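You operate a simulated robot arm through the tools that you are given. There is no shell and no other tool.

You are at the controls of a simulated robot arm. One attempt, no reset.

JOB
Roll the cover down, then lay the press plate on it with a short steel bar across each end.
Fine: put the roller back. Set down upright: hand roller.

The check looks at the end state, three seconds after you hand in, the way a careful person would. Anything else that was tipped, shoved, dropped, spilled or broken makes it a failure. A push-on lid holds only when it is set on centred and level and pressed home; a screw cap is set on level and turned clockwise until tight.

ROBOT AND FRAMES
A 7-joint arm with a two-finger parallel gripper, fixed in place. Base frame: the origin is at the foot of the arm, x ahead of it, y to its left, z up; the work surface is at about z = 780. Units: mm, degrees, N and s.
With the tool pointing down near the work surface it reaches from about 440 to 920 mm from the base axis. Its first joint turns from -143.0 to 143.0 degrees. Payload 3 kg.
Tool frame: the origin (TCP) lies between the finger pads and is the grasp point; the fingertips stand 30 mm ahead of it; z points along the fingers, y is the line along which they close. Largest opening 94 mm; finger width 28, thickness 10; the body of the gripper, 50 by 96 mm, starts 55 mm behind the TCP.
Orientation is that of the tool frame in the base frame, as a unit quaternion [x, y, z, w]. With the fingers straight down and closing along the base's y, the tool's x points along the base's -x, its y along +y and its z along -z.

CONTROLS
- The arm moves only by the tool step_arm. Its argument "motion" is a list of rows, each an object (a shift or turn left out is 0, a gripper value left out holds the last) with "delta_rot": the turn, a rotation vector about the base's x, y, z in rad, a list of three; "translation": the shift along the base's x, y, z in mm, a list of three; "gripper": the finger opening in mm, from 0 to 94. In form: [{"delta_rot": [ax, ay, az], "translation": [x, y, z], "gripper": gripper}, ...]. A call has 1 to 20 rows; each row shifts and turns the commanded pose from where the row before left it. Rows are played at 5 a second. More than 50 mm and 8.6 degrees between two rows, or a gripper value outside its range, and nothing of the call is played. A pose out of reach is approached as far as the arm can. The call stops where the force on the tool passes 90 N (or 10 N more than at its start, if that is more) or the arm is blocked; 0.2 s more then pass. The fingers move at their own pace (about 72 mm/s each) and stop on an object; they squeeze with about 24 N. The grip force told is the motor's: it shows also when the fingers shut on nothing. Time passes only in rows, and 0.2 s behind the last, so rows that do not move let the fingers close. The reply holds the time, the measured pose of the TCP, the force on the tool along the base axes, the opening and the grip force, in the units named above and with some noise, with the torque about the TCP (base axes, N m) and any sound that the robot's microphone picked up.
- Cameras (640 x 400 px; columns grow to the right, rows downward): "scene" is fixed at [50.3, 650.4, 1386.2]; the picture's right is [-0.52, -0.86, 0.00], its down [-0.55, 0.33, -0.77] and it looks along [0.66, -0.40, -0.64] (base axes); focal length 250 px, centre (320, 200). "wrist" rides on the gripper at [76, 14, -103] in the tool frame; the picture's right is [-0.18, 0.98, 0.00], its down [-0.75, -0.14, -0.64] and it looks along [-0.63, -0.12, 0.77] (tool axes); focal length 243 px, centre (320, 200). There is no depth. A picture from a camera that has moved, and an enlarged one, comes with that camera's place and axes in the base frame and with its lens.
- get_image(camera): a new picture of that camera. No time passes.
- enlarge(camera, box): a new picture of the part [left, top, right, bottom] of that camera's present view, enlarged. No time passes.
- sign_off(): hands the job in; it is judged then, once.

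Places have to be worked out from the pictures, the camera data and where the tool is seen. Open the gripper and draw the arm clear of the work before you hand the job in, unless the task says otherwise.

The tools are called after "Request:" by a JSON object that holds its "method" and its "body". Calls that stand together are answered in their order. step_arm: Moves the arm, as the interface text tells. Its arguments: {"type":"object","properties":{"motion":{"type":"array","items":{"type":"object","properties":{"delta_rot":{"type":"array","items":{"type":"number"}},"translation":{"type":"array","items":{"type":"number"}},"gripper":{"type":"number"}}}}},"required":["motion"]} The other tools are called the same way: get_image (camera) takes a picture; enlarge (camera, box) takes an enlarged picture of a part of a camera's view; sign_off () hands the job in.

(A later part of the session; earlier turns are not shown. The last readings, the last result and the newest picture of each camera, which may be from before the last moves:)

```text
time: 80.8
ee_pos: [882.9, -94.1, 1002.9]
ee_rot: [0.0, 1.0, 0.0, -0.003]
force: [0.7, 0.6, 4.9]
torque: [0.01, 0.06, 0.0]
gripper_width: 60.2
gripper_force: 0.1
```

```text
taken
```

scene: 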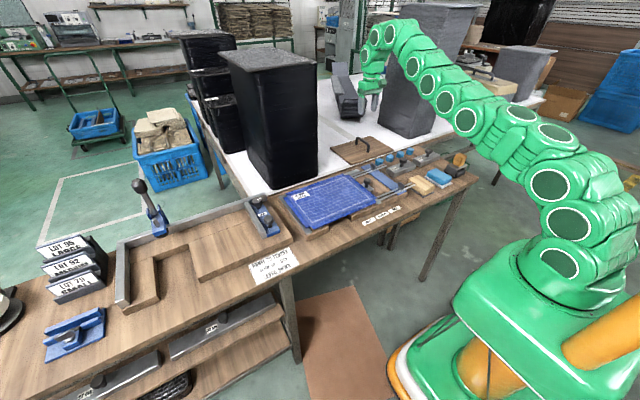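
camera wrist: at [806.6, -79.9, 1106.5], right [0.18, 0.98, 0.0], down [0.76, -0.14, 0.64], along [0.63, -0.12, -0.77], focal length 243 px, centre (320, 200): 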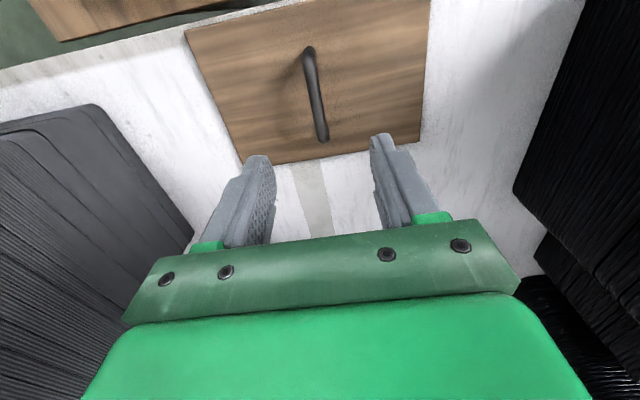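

At the edge of reach at this height (commanded 887.5, reached 883). I zoom in on the handle to locate it.

Request:
{"method": "enlarge", "body": {"camera": "wrist", "box": [180, 0, 440, 180]}}

Request:
{"method": "enlarge", "body": {"camera": "scene", "box": [320, 120, 420, 180]}}

```text
2.22 times, centred on (310, 90) of wrist
camera zoom: at [806.6, -79.9, 1106.5], right [0.18, 0.98, 0.0], down [0.76, -0.14, 0.64], along [0.63, -0.12, -0.77], focal length 539 px, centre (342, 444)
```

zoom: 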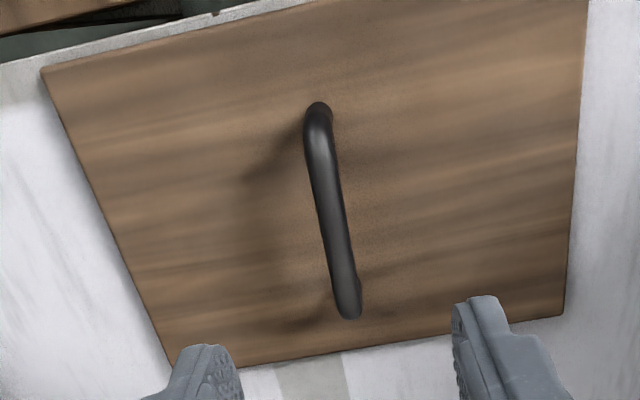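

```text
6.40 times, centred on (370, 150) of scene
camera zoom: at [50.3, 650.4, 1386.2], right [-0.52, -0.86, 0.0], down [-0.55, 0.33, -0.77], along [0.66, -0.4, -0.64], focal length 1599 px, centre (0, 520)
```

zoom: 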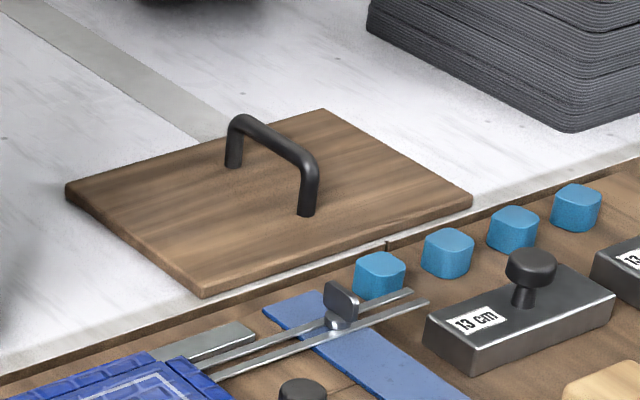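

Handle located: along x from ≈844 to ≈935 at y≈−96, top z≈842. I descend to z≈880 above it and re-check.

Request:
{"method": "step_arm", "body": {"motion": [{"translation": [0.5, -2, -40]}, {"translation": [0, 0, -45]}, {"translation": [0, 0, -40]}]}}

Request:
{"method": "get_image", "body": {"camera": "wrist"}}

Request:
{"method": "enlarge", "body": {"camera": "scene", "box": [320, 70, 420, 180]}}

```text
time: 81.6
ee_pos: [887.4, -97.5, 879.2]
ee_rot: [0.0, 1.0, 0.0, 0.0]
force: [-0.6, 0.5, 0.8]
torque: [0.03, 0.01, 0.02]
gripper_width: 60.1
gripper_force: 0.0
```

```text
taken
camera wrist: at [810.9, -82.5, 982.2], right [0.19, 0.98, 0.0], down [0.75, -0.14, 0.64], along [0.63, -0.12, -0.77], focal length 243 px, centre (320, 200)
```

wrist: 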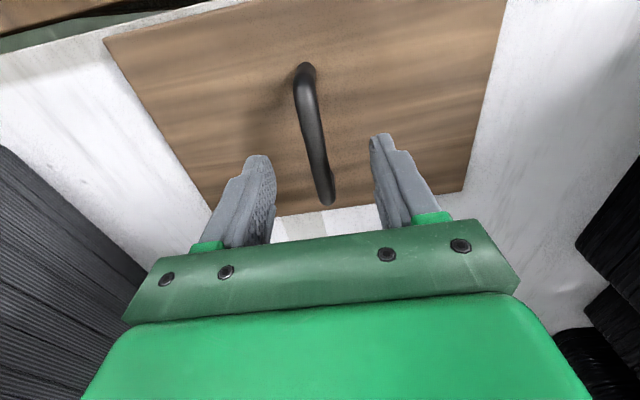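

```text
3.64 times, centred on (370, 125) of scene
camera zoom: at [50.3, 650.4, 1386.2], right [-0.52, -0.86, 0.0], down [-0.55, 0.33, -0.77], along [0.66, -0.4, -0.64], focal length 909 px, centre (138, 473)
```

zoom: 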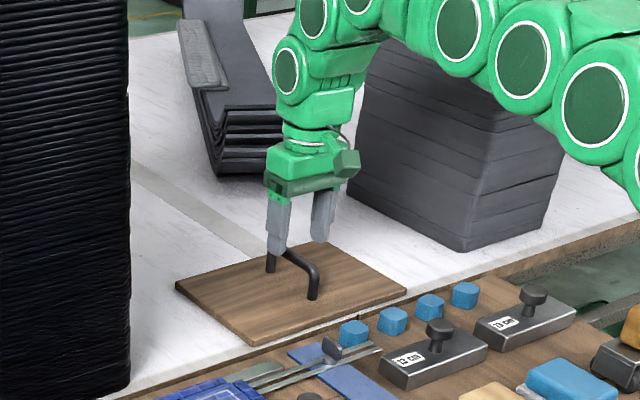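

Good alignment; handle centre ≈ (885,−98). I descend to z≈838 around the handle.

Request:
{"method": "step_arm", "body": {"motion": [{"translation": [-2, -1.5, -15]}, {"translation": [0, 0, -15]}, {"translation": [0, 0, -11]}]}}

Request:
{"method": "get_image", "body": {"camera": "wrist"}}

Request:
{"method": "enlarge", "body": {"camera": "scene", "box": [330, 110, 400, 165]}}

```text
time: 82.4
ee_pos: [886.4, -98.0, 838.8]
ee_rot: [0.0, 1.0, 0.0, 0.001]
force: [-0.6, -0.3, -0.2]
torque: [-0.03, 0.01, 0.03]
gripper_width: 60.1
gripper_force: 0.1
```

```text
taken
camera wrist: at [810.3, -83.3, 941.5], right [0.18, 0.98, 0.0], down [0.75, -0.14, 0.64], along [0.63, -0.12, -0.77], focal length 243 px, centre (320, 200)
```

wrist: 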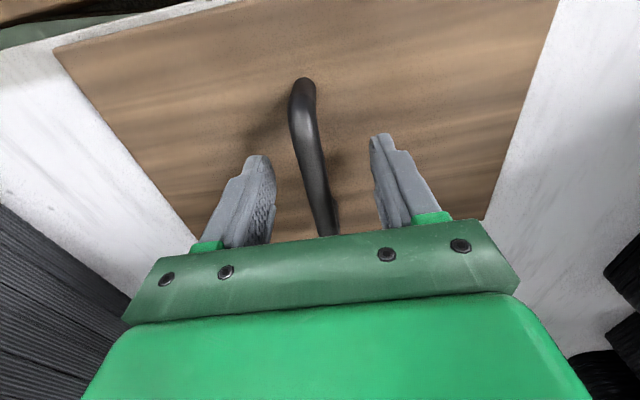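

```text
7.27 times, centred on (365, 138) of scene
camera zoom: at [50.3, 650.4, 1386.2], right [-0.52, -0.86, 0.0], down [-0.55, 0.33, -0.77], along [0.66, -0.4, -0.64], focal length 1817 px, centre (-7, 654)
```

zoom: 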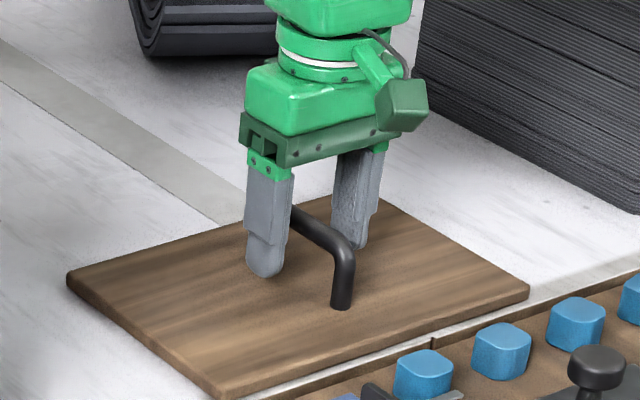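

Fingers straddle the handle with clearance. Closing the gripper.

Request:
{"method": "step_arm", "body": {"motion": [{"gripper": 30}, {"gripper": 16}, {"gripper": 5}, {"gripper": 0}, {}]}}

```text
time: 83.6
ee_pos: [887.2, -97.7, 840.3]
ee_rot: [0.001, 1.0, -0.001, 0.001]
force: [2.1, -3.8, 14.2]
torque: [-0.03, 0.2, -0.07]
gripper_width: 13.5
gripper_force: 23.7
```

Gripped on the handle (13.5 mm). I lift gently and check.

Request:
{"method": "step_arm", "body": {"motion": [{"translation": [0, 0, 2]}, {"translation": [0, 0, 4]}, {"translation": [0, 0, 8]}, {"translation": [0, 0, 15]}]}}

Request:
{"method": "get_image", "body": {"camera": "wrist"}}

Request:
{"method": "enlarge", "body": {"camera": "scene", "box": [320, 90, 420, 170]}}

```text
time: 84.6
ee_pos: [886.6, -97.3, 867.5]
ee_rot: [0.0, 1.0, 0.0, 0.0]
force: [-0.6, 0.4, -3.3]
torque: [0.01, 0.03, -0.01]
gripper_width: 13.6
gripper_force: 24.1
```

```text
taken
camera wrist: at [809.7, -83.2, 970.0], right [0.18, 0.98, 0.0], down [0.75, -0.14, 0.64], along [0.63, -0.12, -0.77], focal length 243 px, centre (320, 200)
```

wrist: 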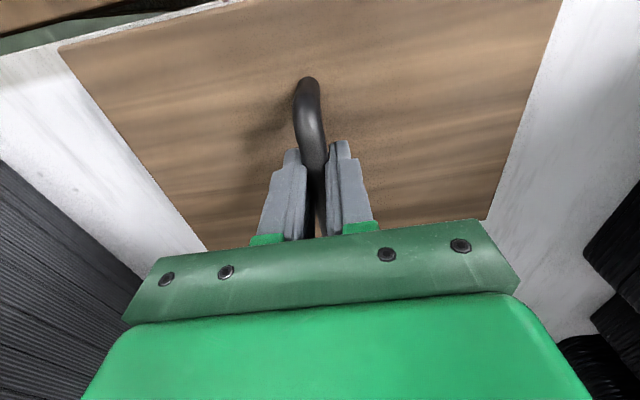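

```text
5.00 times, centred on (370, 130) of scene
camera zoom: at [50.3, 650.4, 1386.2], right [-0.52, -0.86, 0.0], down [-0.55, 0.33, -0.77], along [0.66, -0.4, -0.64], focal length 1250 px, centre (70, 550)
```

zoom: 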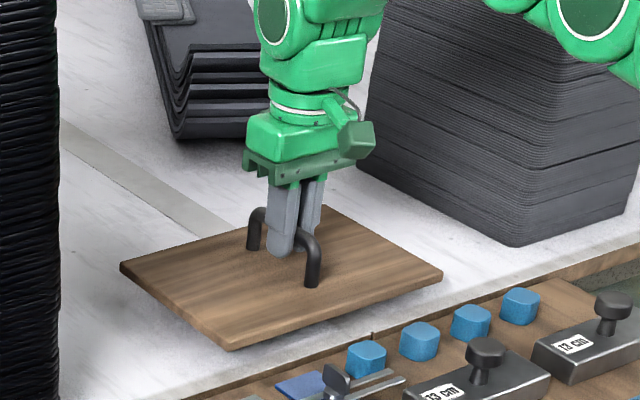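

The plate is lifted level (~3.5 N). I raise to z≈960, go −x first, then +y toward the cover.

Request:
{"method": "step_arm", "body": {"motion": [{"translation": [0, 0, 25]}, {"translation": [0, 0, 30]}, {"translation": [-10, 0, 30]}, {"translation": [-25, 0, 7]}, {"translation": [-30, 0, 0]}, {"translation": [-30, 0, 0]}, {"translation": [-30, 0, 0]}, {"translation": [-30, 5, 0]}, {"translation": [-30, 15, 0]}, {"translation": [-30, 20, 0]}, {"translation": [-25, 25, 0]}, {"translation": [-20, 30, 0]}, {"translation": [-7, 30, 0]}, {"translation": [0, 32, 0]}, {"translation": [0, 32, 0]}, {"translation": [0, 32, 0]}]}}

Request:
{"method": "get_image", "body": {"camera": "scene"}}

Request:
{"method": "get_image", "body": {"camera": "wrist"}}

```text
time: 88.0
ee_pos: [619.2, 122.8, 960.4]
ee_rot: [0.0, 1.0, 0.0, -0.001]
force: [0.5, 0.0, -4.4]
torque: [-0.03, 0.06, 0.05]
gripper_width: 13.8
gripper_force: 24.2
```

```text
taken
```

scene: 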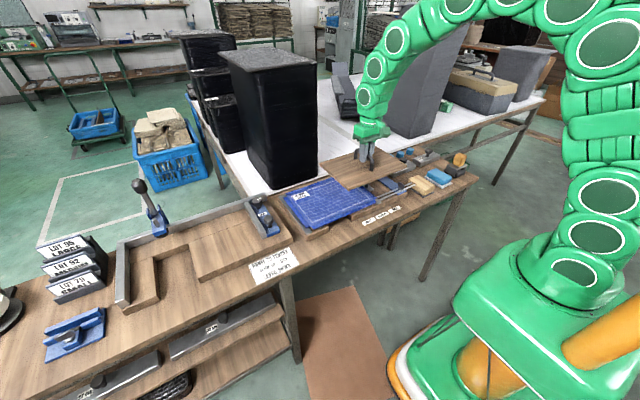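

```text
taken
camera wrist: at [542.7, 137.2, 1063.4], right [0.18, 0.98, 0.0], down [0.75, -0.14, 0.64], along [0.63, -0.12, -0.77], focal length 243 px, centre (320, 200)
```

wrist: 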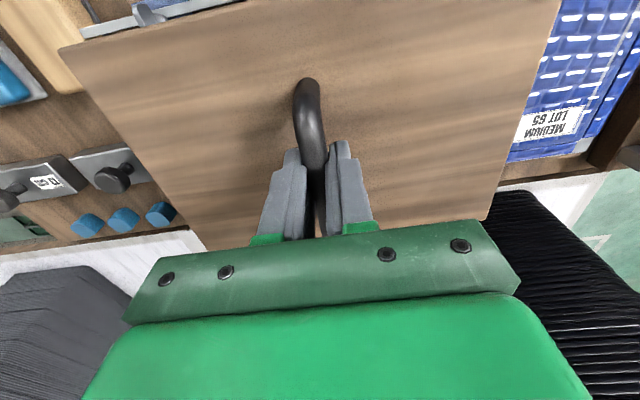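

Carry is stable. I continue to above the cover's centre (619, 265).

Request:
{"method": "step_arm", "body": {"motion": [{"translation": [0, 30, 0]}, {"translation": [0, 30, 0]}, {"translation": [0, 30, 0]}, {"translation": [0, 30, -10]}, {"translation": [0, 21.5, -10]}]}}

Request:
{"method": "enlarge", "body": {"camera": "scene", "box": [260, 120, 400, 240]}}

Request:
{"method": "get_image", "body": {"camera": "wrist"}}

```text
time: 89.2
ee_pos: [619.0, 264.1, 940.1]
ee_rot: [0.001, 1.0, 0.001, 0.0]
force: [-0.5, 1.0, -3.7]
torque: [0.01, 0.06, -0.01]
gripper_width: 13.5
gripper_force: 24.1
```

```text
3.33 times, centred on (330, 180) of scene
camera zoom: at [50.3, 650.4, 1386.2], right [-0.52, -0.86, 0.0], down [-0.55, 0.33, -0.77], along [0.66, -0.4, -0.64], focal length 833 px, centre (287, 267)
```

zoom: 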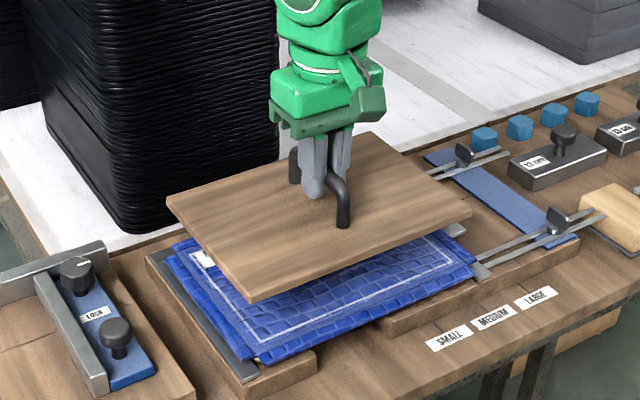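

```text
taken
camera wrist: at [542.8, 279.4, 1042.7], right [0.19, 0.98, 0.0], down [0.75, -0.14, 0.64], along [0.63, -0.12, -0.77], focal length 243 px, centre (320, 200)
```

wrist: 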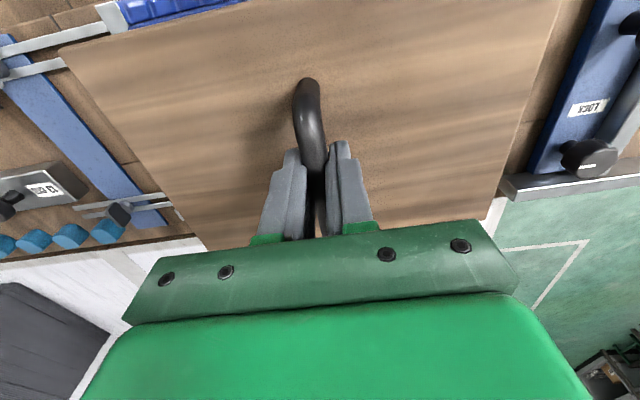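

Plate hovers above the cover with similar outline. I lower to z≈892 (≈18 mm above) to compare edges.

Request:
{"method": "step_arm", "body": {"motion": [{"translation": [0, 0, -20]}, {"translation": [0, 0, -17]}, {"translation": [0, 0, -10]}]}}

Request:
{"method": "enlarge", "body": {"camera": "scene", "box": [270, 150, 390, 240]}}

Request:
{"method": "enlarge", "body": {"camera": "wrist", "box": [0, 0, 300, 240]}}

Request:
{"method": "enlarge", "body": {"camera": "wrist", "box": [400, 0, 640, 240]}}

```text
time: 90.0
ee_pos: [618.7, 262.8, 892.4]
ee_rot: [0.0, 1.0, 0.0, 0.001]
force: [-0.1, -0.2, -3.0]
torque: [-0.01, 0.04, 0.01]
gripper_width: 13.7
gripper_force: 23.8
```

```text
4.44 times, centred on (330, 195) of scene
camera zoom: at [50.3, 650.4, 1386.2], right [-0.52, -0.86, 0.0], down [-0.55, 0.33, -0.77], along [0.66, -0.4, -0.64], focal length 1111 px, centre (276, 222)
```

zoom: 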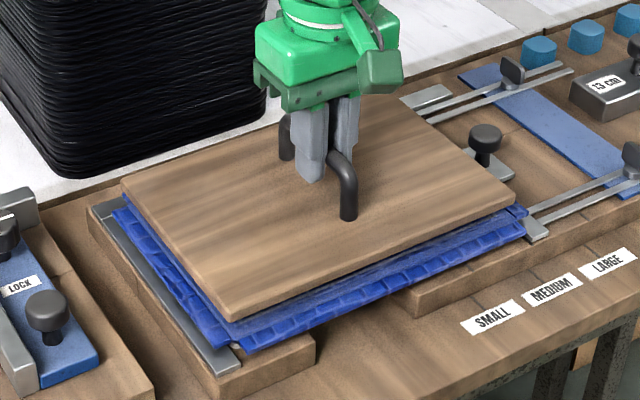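

```text
1.67 times, centred on (150, 120) of wrist
camera zoom: at [542.7, 279.0, 995.4], right [0.18, 0.98, 0.0], down [0.75, -0.14, 0.64], along [0.63, -0.12, -0.77], focal length 404 px, centre (603, 333)
```

zoom: 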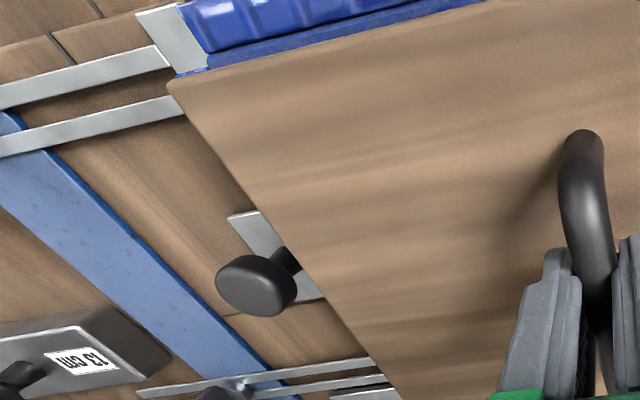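

```text
1.67 times, centred on (520, 120) of wrist
camera zoom: at [542.7, 279.0, 995.4], right [0.18, 0.98, 0.0], down [0.75, -0.14, 0.64], along [0.63, -0.12, -0.77], focal length 404 px, centre (-13, 333)
```

zoom: 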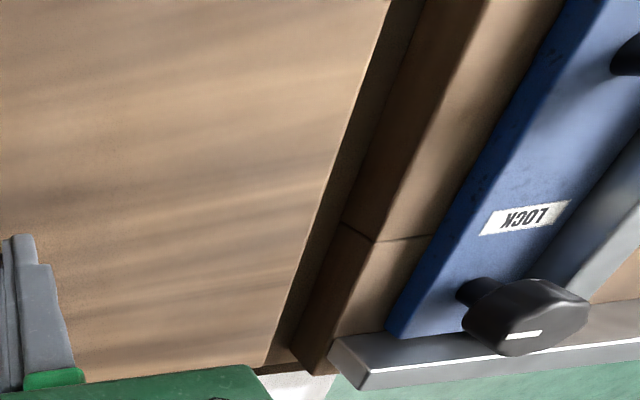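

The stop-knob (y≤116) is clear of the plate's edge (≈137). I lower further to ~z 882 to compare plate and cover edges directly.

Request:
{"method": "step_arm", "body": {"motion": [{"translation": [0, 0, -5]}, {"translation": [0, 0, -5]}]}}

Request:
{"method": "enlarge", "body": {"camera": "scene", "box": [275, 185, 335, 235]}}

Request:
{"method": "enlarge", "body": {"camera": "scene", "box": [345, 160, 405, 220]}}

Request:
{"method": "enlarge", "body": {"camera": "scene", "box": [280, 160, 340, 210]}}

```text
time: 90.6
ee_pos: [619.2, 265.9, 883.7]
ee_rot: [0.0, 1.0, 0.0, 0.0]
force: [-0.1, 0.6, -3.2]
torque: [0.04, 0.06, 0.03]
gripper_width: 13.8
gripper_force: 23.6
```

```text
8.00 times, centred on (305, 210) of scene
camera zoom: at [50.3, 650.4, 1386.2], right [-0.52, -0.86, 0.0], down [-0.55, 0.33, -0.77], along [0.66, -0.4, -0.64], focal length 1999 px, centre (440, 120)
```

zoom: 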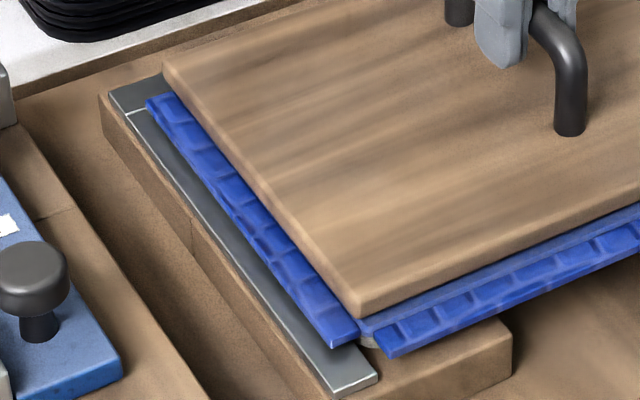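

```text
6.67 times, centred on (375, 190) of scene
camera zoom: at [50.3, 650.4, 1386.2], right [-0.52, -0.86, 0.0], down [-0.55, 0.33, -0.77], along [0.66, -0.4, -0.64], focal length 1666 px, centre (-47, 267)
```

zoom: 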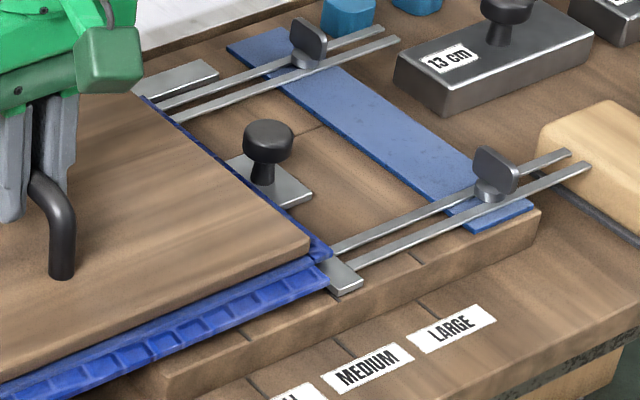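

```text
8.00 times, centred on (310, 185) of scene
camera zoom: at [50.3, 650.4, 1386.2], right [-0.52, -0.86, 0.0], down [-0.55, 0.33, -0.77], along [0.66, -0.4, -0.64], focal length 1999 px, centre (400, 320)
```

zoom: 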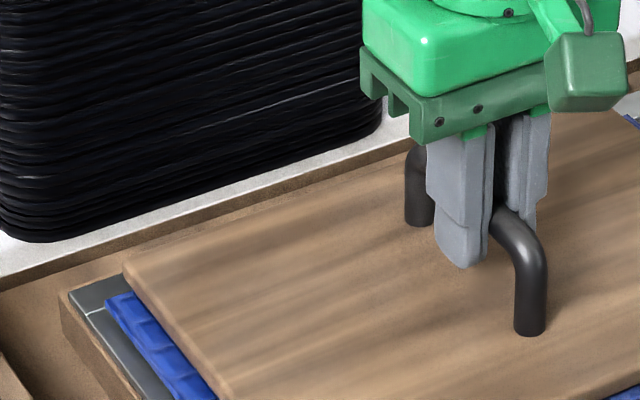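

Edges line up well: after closing the remaining ~8 mm gap the plate will be centred on the cover within a few mm. I lower in small steps to contact.

Request:
{"method": "step_arm", "body": {"motion": [{"translation": [0, 0, -2]}, {"translation": [0, 0, -2]}, {"translation": [0, 0, -1]}]}}

```text
time: 91.4
ee_pos: [620.0, 264.6, 880.2]
ee_rot: [0.0, 1.0, 0.001, 0.003]
force: [-6.7, -4.0, 43.9]
torque: [-0.02, 0.43, -0.03]
gripper_width: 13.8
gripper_force: 24.4
```

Firm contact already (44 N) at ≈z 880. I ease up 3 mm and look.

Request:
{"method": "step_arm", "body": {"motion": [{"translation": [0, 0, 1.5]}, {"translation": [0, 0, 1.0]}]}}

Request:
{"method": "enlarge", "body": {"camera": "scene", "box": [275, 185, 335, 235]}}

Request:
{"method": "enlarge", "body": {"camera": "scene", "box": [345, 160, 405, 220]}}

Request:
{"method": "enlarge", "body": {"camera": "scene", "box": [270, 150, 390, 240]}}

```text
time: 92.0
ee_pos: [617.9, 264.5, 880.5]
ee_rot: [-0.001, 1.0, 0.0, 0.0]
force: [7.1, 0.3, 21.7]
torque: [0.02, -0.56, 0.0]
gripper_width: 13.5
gripper_force: 24.2
```

```text
8.00 times, centred on (305, 210) of scene
camera zoom: at [50.3, 650.4, 1386.2], right [-0.52, -0.86, 0.0], down [-0.55, 0.33, -0.77], along [0.66, -0.4, -0.64], focal length 1999 px, centre (440, 120)
```

zoom: 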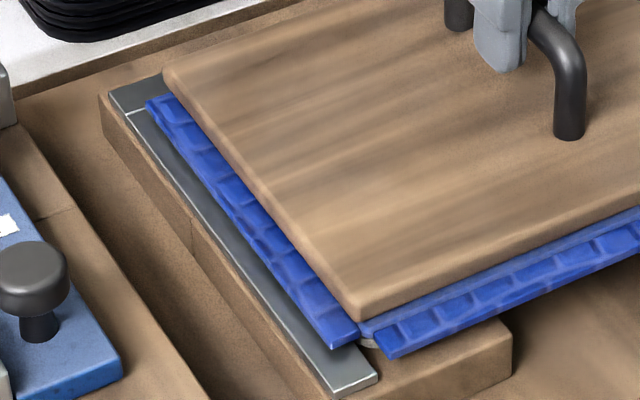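

```text
6.67 times, centred on (375, 190) of scene
camera zoom: at [50.3, 650.4, 1386.2], right [-0.52, -0.86, 0.0], down [-0.55, 0.33, -0.77], along [0.66, -0.4, -0.64], focal length 1666 px, centre (-47, 267)
```

zoom: 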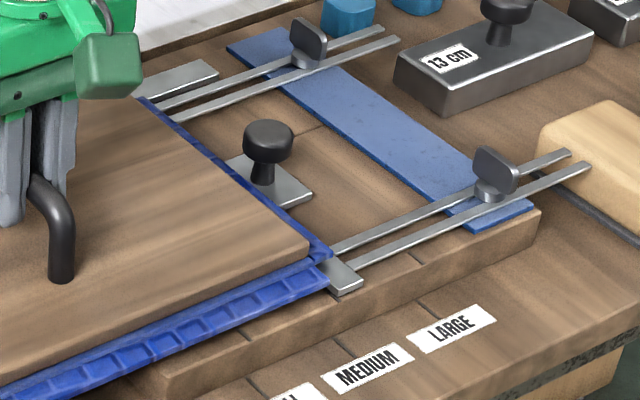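

```text
4.44 times, centred on (330, 195) of scene
camera zoom: at [50.3, 650.4, 1386.2], right [-0.52, -0.86, 0.0], down [-0.55, 0.33, -0.77], along [0.66, -0.4, -0.64], focal length 1111 px, centre (276, 222)
```

zoom: 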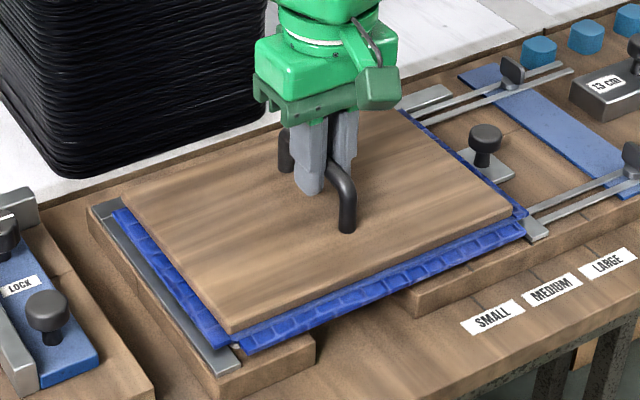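

The plate rests on the cover with all four flaps showing evenly outside it. I ease the remaining preload (25 N) before releasing.

Request:
{"method": "step_arm", "body": {"motion": [{"translation": [0, 0, 0.7]}, {"translation": [0, 0, 0.3]}]}}

```text
time: 92.6
ee_pos: [617.9, 263.9, 880.3]
ee_rot: [0.0, 1.0, 0.0, -0.001]
force: [2.0, 1.0, 6.7]
torque: [0.02, -0.28, 0.02]
gripper_width: 13.7
gripper_force: 24.0
```

Preload is down to ~10 N. I open the gripper.

Request:
{"method": "step_arm", "body": {"motion": [{"gripper": 16}, {"gripper": 20}, {"gripper": 30}, {"gripper": 50}, {"gripper": 60}, {}]}}

Request:
{"method": "get_image", "body": {"camera": "wrist"}}

Request:
{"method": "enlarge", "body": {"camera": "scene", "box": [270, 150, 390, 240]}}

```text
time: 94.0
ee_pos: [619.1, 264.6, 881.4]
ee_rot: [0.0, 1.0, -0.001, 0.001]
force: [0.1, 0.0, 0.1]
torque: [0.02, 0.01, 0.01]
gripper_width: 60.2
gripper_force: 0.1
```

```text
taken
camera wrist: at [542.7, 279.4, 983.9], right [0.18, 0.98, 0.0], down [0.75, -0.14, 0.64], along [0.63, -0.12, -0.77], focal length 243 px, centre (320, 200)
```

wrist: 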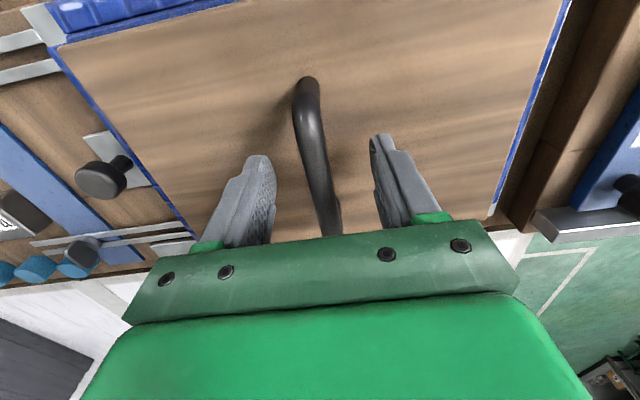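

```text
4.44 times, centred on (330, 195) of scene
camera zoom: at [50.3, 650.4, 1386.2], right [-0.52, -0.86, 0.0], down [-0.55, 0.33, -0.77], along [0.66, -0.4, -0.64], focal length 1111 px, centre (276, 222)
```

zoom: 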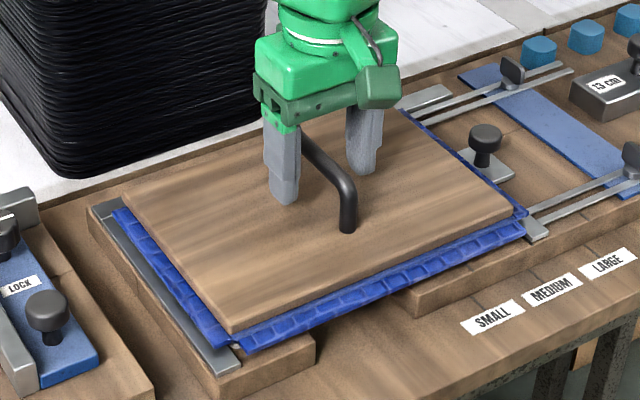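

The plate lies flat, centre ≈ (621,266), spanning x≈535–706, y≈143–390. Now I rise clear of the handle and go above bar 1's knob at (658,−129).

Request:
{"method": "step_arm", "body": {"motion": [{"translation": [0, 0, 15]}, {"translation": [0, 0, 35]}, {"translation": [0, 0, 45]}, {"translation": [0, 0, 20]}, {"translation": [4, -44, 0]}, {"translation": [4, -44, 0]}, {"translation": [4, -44, 0]}, {"translation": [4, -44, 0]}, {"translation": [4, -44, 0]}, {"translation": [4, -44, 0]}, {"translation": [4, -44, 0]}, {"translation": [4, -44, 0]}, {"translation": [7, -42, 0]}, {"translation": [0, 0, -30]}]}}

Request:
{"method": "get_image", "body": {"camera": "wrist"}}

Request:
{"method": "enlarge", "body": {"camera": "wrist", "box": [220, 0, 420, 160]}}

Request:
{"method": "enlarge", "body": {"camera": "scene", "box": [270, 140, 390, 240]}}

```text
time: 97.0
ee_pos: [656.7, -130.5, 967.4]
ee_rot: [-0.001, 1.0, 0.0, 0.0]
force: [-0.8, 0.6, -0.4]
torque: [0.01, 0.0, -0.01]
gripper_width: 59.8
gripper_force: 0.0
```

```text
taken
camera wrist: at [580.9, -115.7, 1069.6], right [0.18, 0.98, 0.0], down [0.75, -0.14, 0.64], along [0.63, -0.12, -0.77], focal length 243 px, centre (320, 200)
```

wrist: 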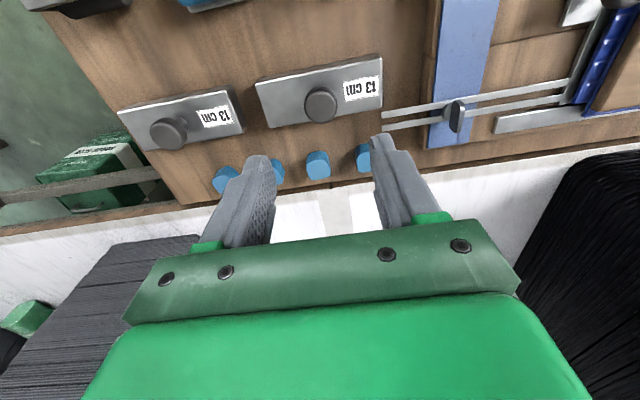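

```text
2.50 times, centred on (320, 80) of wrist
camera zoom: at [580.9, -115.7, 1069.6], right [0.18, 0.98, 0.0], down [0.75, -0.14, 0.64], along [0.63, -0.12, -0.77], focal length 606 px, centre (320, 500)
```

zoom: 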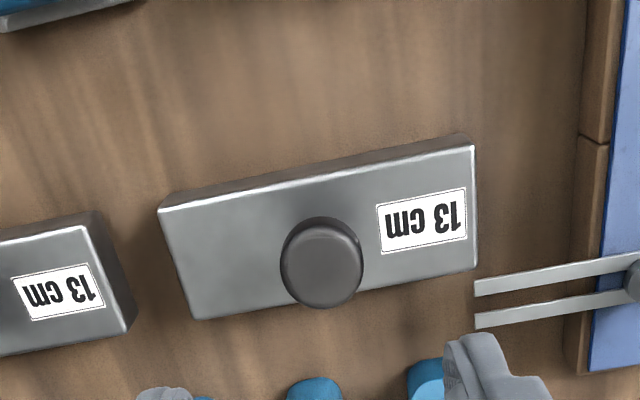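

```text
4.00 times, centred on (330, 190) of scene
camera zoom: at [50.3, 650.4, 1386.2], right [-0.52, -0.86, 0.0], down [-0.55, 0.33, -0.77], along [0.66, -0.4, -0.64], focal length 1000 px, centre (280, 240)
```

zoom: 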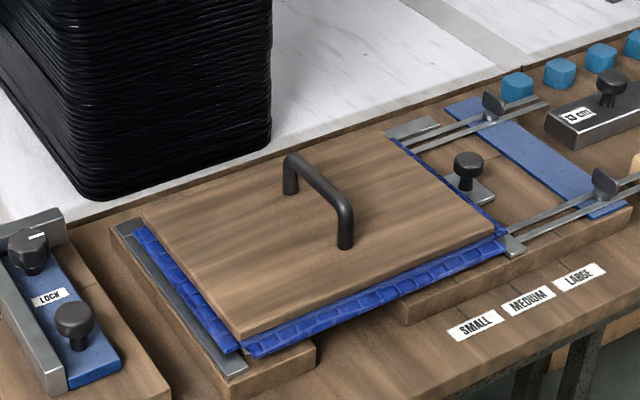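

Knob 1 confirmed at (658,−130), top z≈838, Ø≈31 mm. I descend to z≈855 first.

Request:
{"method": "step_arm", "body": {"motion": [{"translation": [0, -1, -40]}, {"translation": [0, 0, -40]}, {"translation": [0, 0, -30]}]}}

Request:
{"method": "get_image", "body": {"camera": "wrist"}}

Request:
{"method": "enlarge", "body": {"camera": "scene", "box": [370, 110, 460, 185]}}

```text
time: 97.8
ee_pos: [656.3, -130.0, 856.1]
ee_rot: [0.0, 1.0, 0.0, 0.0]
force: [-0.4, 1.0, -0.3]
torque: [-0.01, 0.0, 0.01]
gripper_width: 59.9
gripper_force: 0.0
```

```text
taken
camera wrist: at [580.2, -116.4, 959.1], right [0.19, 0.98, 0.0], down [0.75, -0.14, 0.64], along [0.63, -0.12, -0.77], focal length 243 px, centre (320, 200)
```

wrist: 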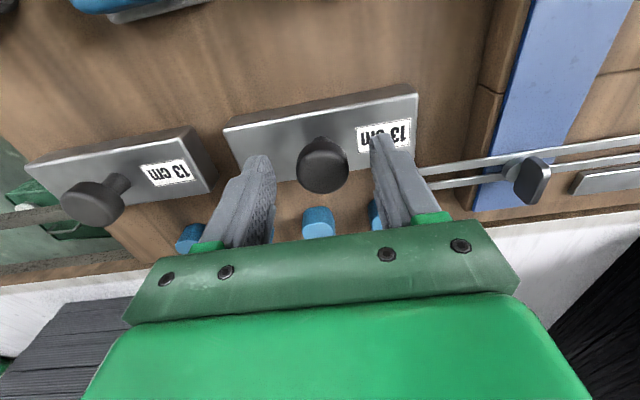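

```text
5.33 times, centred on (415, 148) of scene
camera zoom: at [50.3, 650.4, 1386.2], right [-0.52, -0.86, 0.0], down [-0.55, 0.33, -0.77], along [0.66, -0.4, -0.64], focal length 1333 px, centre (-187, 480)
```

zoom: 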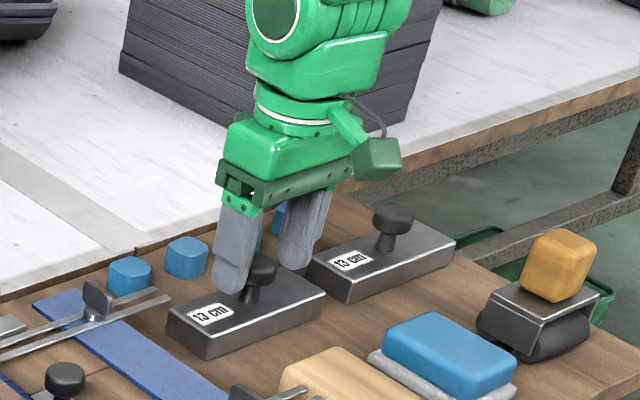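

Request:
{"method": "enlarge", "body": {"camera": "wrist", "box": [240, 110, 400, 230]}}

```text
3.33 times, centred on (320, 170) of wrist
camera zoom: at [580.2, -116.4, 959.1], right [0.19, 0.98, 0.0], down [0.75, -0.14, 0.64], along [0.63, -0.12, -0.77], focal length 809 px, centre (320, 300)
```

zoom: 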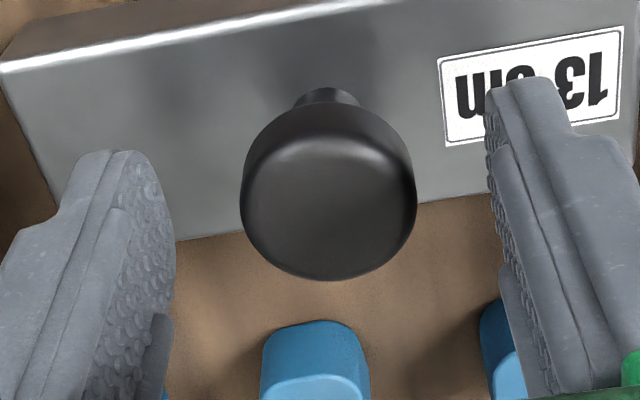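

Knob is centred at (658,−130) between the fingers. I lower carefully to z≈842.

Request:
{"method": "step_arm", "body": {"motion": [{"translation": [0, 0, -5]}, {"translation": [0, 0, -5]}, {"translation": [0, 0, -3]}]}}

Request:
{"method": "enlarge", "body": {"camera": "scene", "box": [390, 140, 430, 175]}}

```text
time: 98.6
ee_pos: [657.2, -131.5, 843.8]
ee_rot: [0.001, 1.0, 0.0, 0.0]
force: [0.1, 1.1, 0.9]
torque: [0.0, 0.01, 0.02]
gripper_width: 60.0
gripper_force: 0.0
```

```text
11.43 times, centred on (410, 158) of scene
camera zoom: at [50.3, 650.4, 1386.2], right [-0.52, -0.86, 0.0], down [-0.55, 0.33, -0.77], along [0.66, -0.4, -0.64], focal length 2856 px, centre (-709, 686)
```

zoom: 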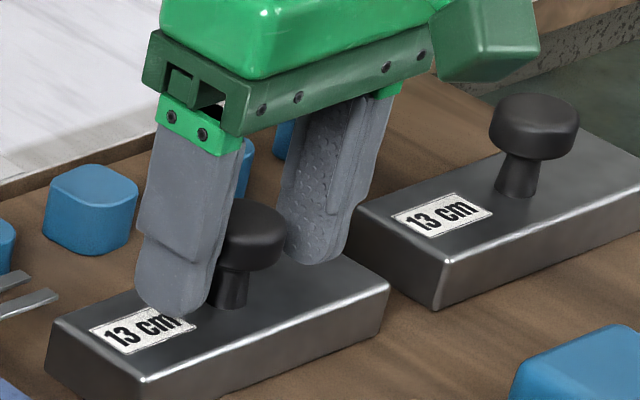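

Fingertips are just above the bar top with the knob head between the pads. Closing.

Request:
{"method": "step_arm", "body": {"motion": [{"gripper": 45}, {"gripper": 36}, {"gripper": 30}, {"gripper": 20}, {"gripper": 10}, {}]}}

Request:
{"method": "enlarge", "body": {"camera": "scene", "box": [390, 140, 430, 175]}}

```text
time: 100.0
ee_pos: [658.5, -131.1, 843.9]
ee_rot: [0.0, 1.0, 0.0, 0.0]
force: [0.7, 1.9, 0.0]
torque: [0.02, -0.04, 0.01]
gripper_width: 31.4
gripper_force: 23.1
```

```text
11.43 times, centred on (410, 158) of scene
camera zoom: at [50.3, 650.4, 1386.2], right [-0.52, -0.86, 0.0], down [-0.55, 0.33, -0.77], along [0.66, -0.4, -0.64], focal length 2856 px, centre (-709, 686)
```

zoom: 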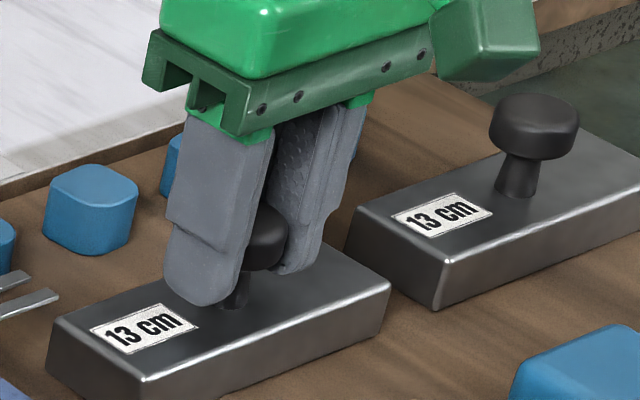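

Knob gripped (31.4 mm, 23 N). I lift slowly a few mm to check that it holds.

Request:
{"method": "step_arm", "body": {"motion": [{"translation": [0, 0, 1.5]}, {"translation": [0, 0, 1.5]}, {"translation": [0, 0, 2]}, {"translation": [0, 0, 2]}, {}]}}

Request:
{"method": "enlarge", "body": {"camera": "scene", "box": [390, 140, 430, 175]}}

```text
time: 101.2
ee_pos: [657.8, -130.3, 851.0]
ee_rot: [0.0, 1.0, 0.0, 0.001]
force: [-0.1, 0.2, -2.8]
torque: [0.01, -0.01, 0.0]
gripper_width: 31.3
gripper_force: 23.8
```

```text
11.43 times, centred on (410, 158) of scene
camera zoom: at [50.3, 650.4, 1386.2], right [-0.52, -0.86, 0.0], down [-0.55, 0.33, -0.77], along [0.66, -0.4, -0.64], focal length 2856 px, centre (-709, 686)
```

zoom: 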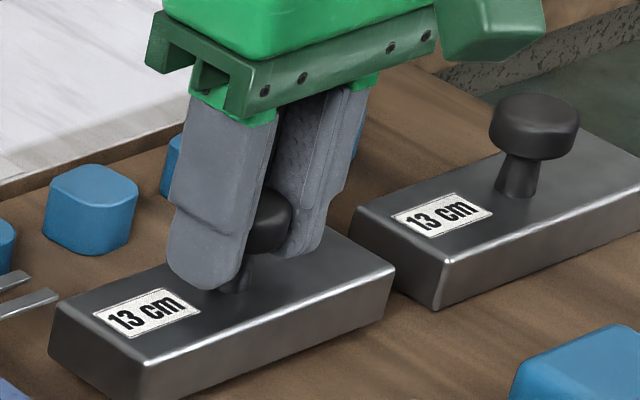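

The bar lifts cleanly (light, ~3 N). I raise it to z≈985 and carry it toward the +y end, turning −90° so it will lie across the plate.

Request:
{"method": "step_arm", "body": {"motion": [{"translation": [0, 0, 30]}, {"translation": [0, 0, 35]}, {"translation": [0, 0, 35]}, {"translation": [0, 0, 35]}, {"translation": [-2.6, 35, 0], "delta_rot": [0, 0, -0.1122]}, {"translation": [-2.6, 35, 0], "delta_rot": [0, 0, -0.1122]}, {"translation": [-2.6, 35, 0], "delta_rot": [0, 0, -0.1122]}, {"translation": [-2.6, 35, 0], "delta_rot": [0, 0, -0.1122]}, {"translation": [-2.6, 35, 0], "delta_rot": [0, 0, -0.1122]}, {"translation": [-2.6, 35, 0], "delta_rot": [0, 0, -0.1122]}, {"translation": [-2.6, 35, 0], "delta_rot": [0, 0, -0.1122]}, {"translation": [-2.6, 35, 0], "delta_rot": [0, 0, -0.1122]}, {"translation": [-2.6, 35, 0], "delta_rot": [0, 0, -0.1122]}, {"translation": [-2.6, 35, 0], "delta_rot": [0, 0, -0.1122]}, {"translation": [-2.6, 35, 0], "delta_rot": [0, 0, -0.1122]}, {"translation": [-2.6, 35, 0], "delta_rot": [0, 0, -0.1122]}, {"translation": [-2.6, 35, 0], "delta_rot": [0, 0, -0.1122]}, {"translation": [-3.2, 38, 0], "delta_rot": [0, 0, -0.1122]}]}}

Request:
{"method": "get_image", "body": {"camera": "wrist"}}

Request:
{"method": "enlarge", "body": {"camera": "scene", "box": [260, 110, 400, 240]}}

```text
time: 105.0
ee_pos: [622.0, 363.2, 985.3]
ee_rot: [0.708, 0.706, 0.0, 0.0]
force: [0.3, -0.5, -3.8]
torque: [0.05, 0.02, 0.01]
gripper_width: 31.0
gripper_force: 24.1
```

```text
taken
camera wrist: at [636.2, 438.9, 1087.5], right [0.98, -0.19, 0.0], down [-0.14, -0.75, 0.64], along [-0.12, -0.63, -0.77], focal length 243 px, centre (320, 200)
```

wrist: 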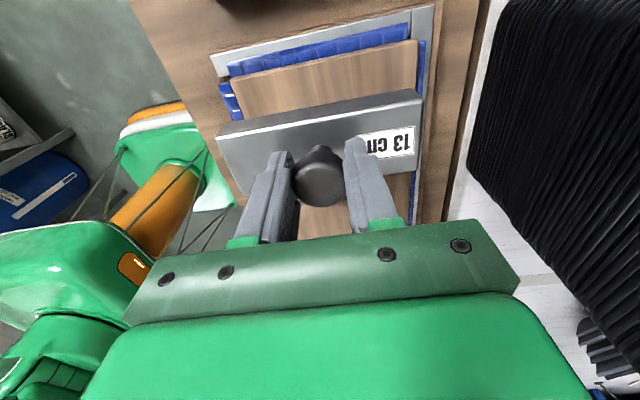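

```text
3.08 times, centred on (330, 175) of scene
camera zoom: at [50.3, 650.4, 1386.2], right [-0.52, -0.86, 0.0], down [-0.55, 0.33, -0.77], along [0.66, -0.4, -0.64], focal length 769 px, centre (289, 277)
```

zoom: 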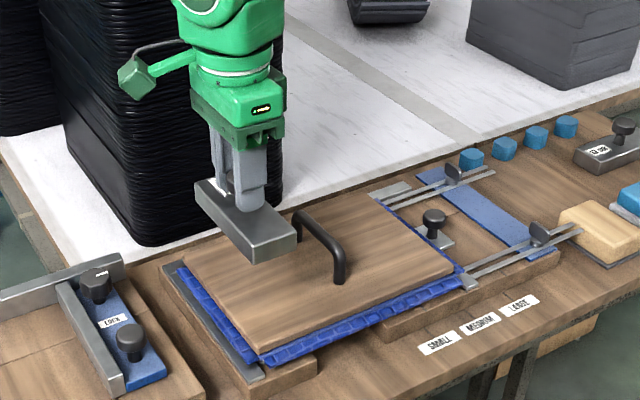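

I enlarge the wrist view to locate the plate's +y edge relative to the bar.

Request:
{"method": "enlarge", "body": {"camera": "wrist", "box": [200, 0, 450, 220]}}

```text
1.82 times, centred on (325, 110) of wrist
camera zoom: at [636.2, 438.9, 1087.5], right [0.98, -0.19, 0.0], down [-0.14, -0.75, 0.64], along [-0.12, -0.63, -0.77], focal length 441 px, centre (311, 364)
```

zoom: 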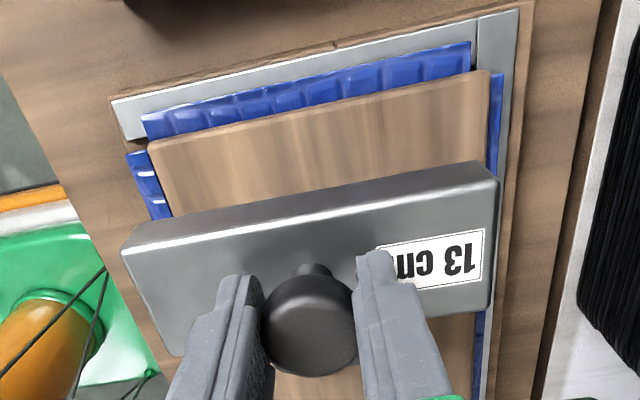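

Plate's +y edge is at y≈393±3, the bar's edge will be ≈386, so the bar sits ~7 mm inside the end. I lower to z≈925 and recheck.

Request:
{"method": "step_arm", "body": {"motion": [{"translation": [1, 0, -25]}, {"translation": [1, 0, -20]}, {"translation": [1, 0, -15]}]}}

Request:
{"method": "enlarge", "body": {"camera": "scene", "box": [260, 140, 380, 240]}}

Request:
{"method": "enlarge", "body": {"camera": "wrist", "box": [200, 0, 450, 220]}}

```text
time: 105.8
ee_pos: [624.6, 362.3, 925.0]
ee_rot: [0.707, 0.707, 0.0, -0.001]
force: [0.3, -0.6, -4.9]
torque: [0.02, 0.0, 0.0]
gripper_width: 31.3
gripper_force: 23.8
```

```text
4.00 times, centred on (320, 190) of scene
camera zoom: at [50.3, 650.4, 1386.2], right [-0.52, -0.86, 0.0], down [-0.55, 0.33, -0.77], along [0.66, -0.4, -0.64], focal length 1000 px, centre (320, 240)
```

zoom: 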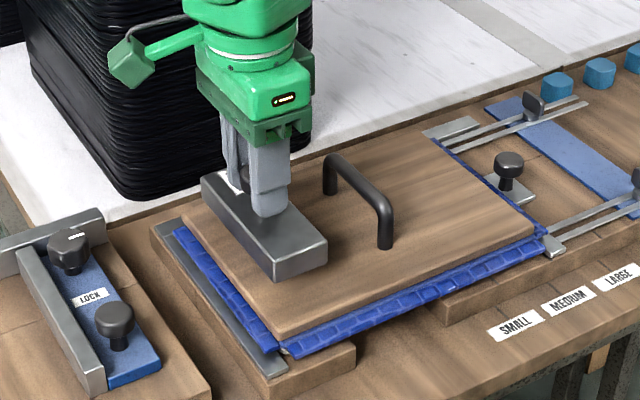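

```text
1.82 times, centred on (325, 110) of wrist
camera zoom: at [638.5, 439.3, 1027.2], right [0.98, -0.19, 0.0], down [-0.14, -0.75, 0.64], along [-0.12, -0.63, -0.77], focal length 441 px, centre (311, 364)
```

zoom: 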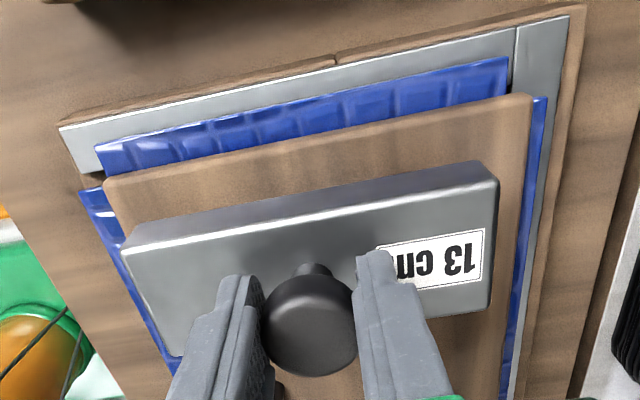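

Refined: plate top is nearer z≈830, its centre x≈626, +y edge ≈394. I shift +2 in x and lower toward contact expected around z≈893.

Request:
{"method": "step_arm", "body": {"motion": [{"translation": [2, 0, -12]}, {"translation": [0, 0, -8]}, {"translation": [0, 0, -5]}]}}

Request:
{"method": "enlarge", "body": {"camera": "scene", "box": [270, 160, 350, 230]}}

```text
time: 106.6
ee_pos: [625.7, 362.2, 900.5]
ee_rot: [0.708, 0.706, 0.0, 0.0]
force: [0.4, -0.3, -3.5]
torque: [0.02, 0.01, -0.01]
gripper_width: 31.2
gripper_force: 23.6
```

```text
5.71 times, centred on (310, 195) of scene
camera zoom: at [50.3, 650.4, 1386.2], right [-0.52, -0.86, 0.0], down [-0.55, 0.33, -0.77], along [0.66, -0.4, -0.64], focal length 1428 px, centre (377, 229)
```

zoom: 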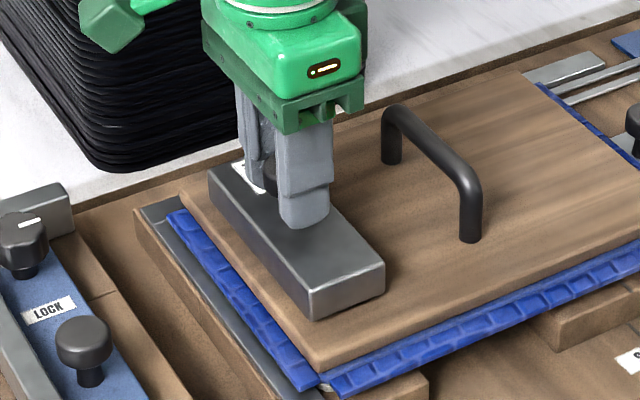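

Request:
{"method": "step_arm", "body": {"motion": [{"translation": [0, 0, -2]}, {"translation": [0, 0, -1.5]}, {"translation": [0, 0, -1.5]}]}}

```text
time: 107.4
ee_pos: [626.5, 363.5, 896.9]
ee_rot: [0.707, 0.707, 0.0, 0.001]
force: [-1.4, -0.1, 8.1]
torque: [-0.29, 0.1, -0.03]
gripper_width: 31.3
gripper_force: 24.1
```

Contact at z≈896 (≈11 N). I ease 0.6 mm and release slowly.

Request:
{"method": "step_arm", "body": {"motion": [{"translation": [0, 0, 0.6]}, {"gripper": 33}, {"gripper": 36}, {"gripper": 44}, {"gripper": 56}, {}]}}

Request:
{"method": "enlarge", "body": {"camera": "scene", "box": [270, 160, 350, 230]}}

Request:
{"method": "enlarge", "body": {"camera": "wrist", "box": [200, 0, 450, 220]}}

```text
time: 108.8
ee_pos: [626.2, 362.5, 895.2]
ee_rot: [0.708, 0.707, 0.0, 0.0]
force: [0.5, -0.4, 0.4]
torque: [-0.01, 0.03, -0.02]
gripper_width: 56.1
gripper_force: 0.0
```

```text
5.71 times, centred on (310, 195) of scene
camera zoom: at [50.3, 650.4, 1386.2], right [-0.52, -0.86, 0.0], down [-0.55, 0.33, -0.77], along [0.66, -0.4, -0.64], focal length 1428 px, centre (377, 229)
```

zoom: 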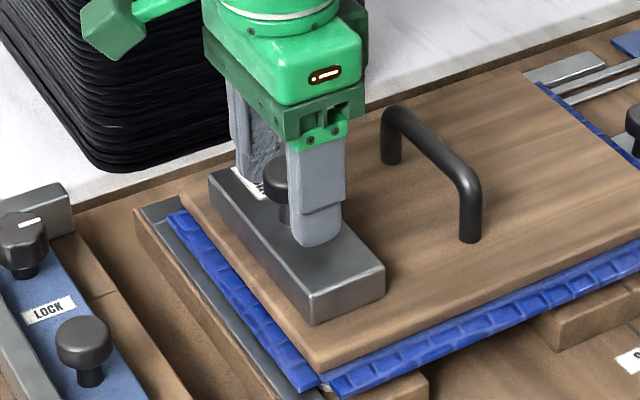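

```text
1.82 times, centred on (325, 110) of wrist
camera zoom: at [640.1, 439.3, 998.7], right [0.98, -0.19, 0.0], down [-0.14, -0.75, 0.64], along [-0.12, -0.63, -0.77], focal length 441 px, centre (311, 364)
```

zoom: 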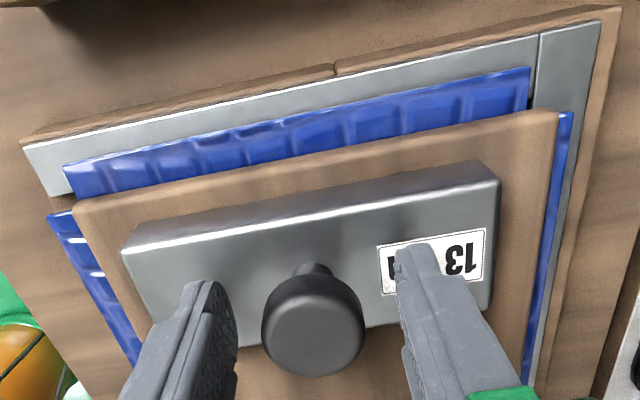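

Bar 1 lies flat across the +y end. I rise and go for bar 2 at (658,−286), turning the tool back +90° on the way.

Request:
{"method": "step_arm", "body": {"motion": [{"translation": [0, 0, 20]}, {"translation": [0, 0, 40]}, {"translation": [0, 0, 40]}, {"translation": [2, -40, 0], "delta_rot": [0, 0, 0.1122]}, {"translation": [2, -40, 0], "delta_rot": [0, 0, 0.1122]}, {"translation": [2, -40, 0], "delta_rot": [0, 0, 0.1122]}, {"translation": [2, -40, 0], "delta_rot": [0, 0, 0.1122]}, {"translation": [2, -40, 0], "delta_rot": [0, 0, 0.1122]}, {"translation": [2, -40, 0], "delta_rot": [0, 0, 0.1122]}, {"translation": [2, -40, 0], "delta_rot": [0, 0, 0.1122]}, {"translation": [2, -40, 0], "delta_rot": [0, 0, 0.1122]}, {"translation": [2, -40, 0], "delta_rot": [0, 0, 0.1122]}, {"translation": [2, -40, 0], "delta_rot": [0, 0, 0.1122]}, {"translation": [2, -40, 0], "delta_rot": [0, 0, 0.1122]}, {"translation": [2, -40, 0], "delta_rot": [0, 0, 0.1122]}, {"translation": [2, -40, 0], "delta_rot": [0, 0, 0.1122]}, {"translation": [2, -40, 0], "delta_rot": [0, 0, 0.1122]}, {"translation": [2, -44, 0]}, {"translation": [2, -44, 0]}]}}

Request:
{"method": "get_image", "body": {"camera": "wrist"}}

Request:
{"method": "enlarge", "body": {"camera": "wrist", "box": [220, 0, 420, 160]}}

Request:
{"method": "enlarge", "body": {"camera": "scene", "box": [260, 140, 380, 240]}}

```text
time: 112.8
ee_pos: [657.5, -285.4, 994.9]
ee_rot: [-0.001, 1.0, 0.001, -0.001]
force: [0.0, 0.8, -0.2]
torque: [0.04, -0.03, 0.0]
gripper_width: 56.0
gripper_force: 0.1
```

```text
taken
camera wrist: at [580.8, -270.6, 1097.3], right [0.18, 0.98, 0.0], down [0.76, -0.14, 0.64], along [0.63, -0.12, -0.77], focal length 243 px, centre (320, 200)
```

wrist: 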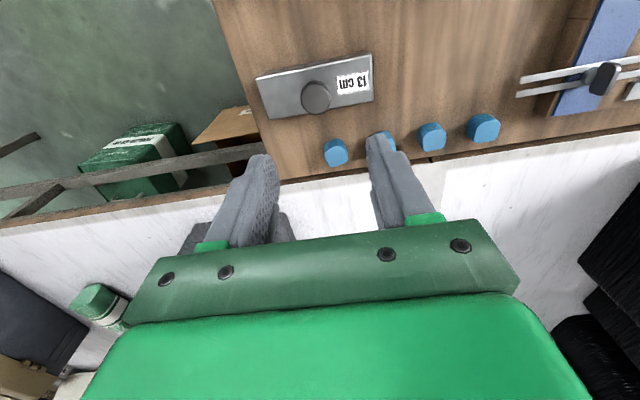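

```text
2.50 times, centred on (320, 80) of wrist
camera zoom: at [580.8, -270.6, 1097.3], right [0.18, 0.98, 0.0], down [0.76, -0.14, 0.64], along [0.63, -0.12, -0.77], focal length 606 px, centre (320, 500)
```

zoom: 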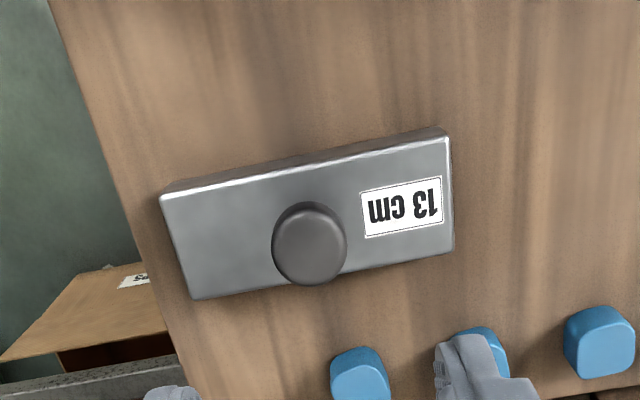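

```text
4.00 times, centred on (320, 190) of scene
camera zoom: at [50.3, 650.4, 1386.2], right [-0.52, -0.86, 0.0], down [-0.55, 0.33, -0.77], along [0.66, -0.4, -0.64], focal length 1000 px, centre (320, 240)
```

zoom: 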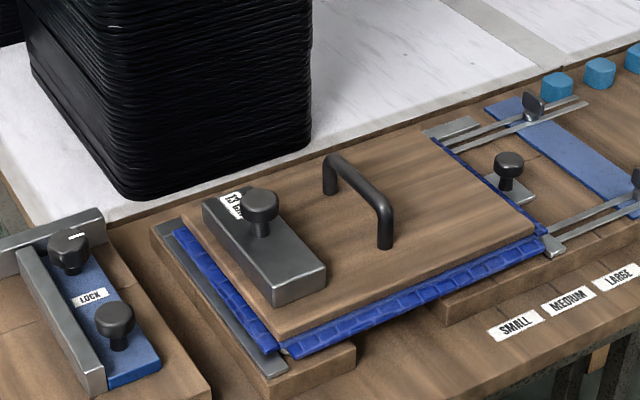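

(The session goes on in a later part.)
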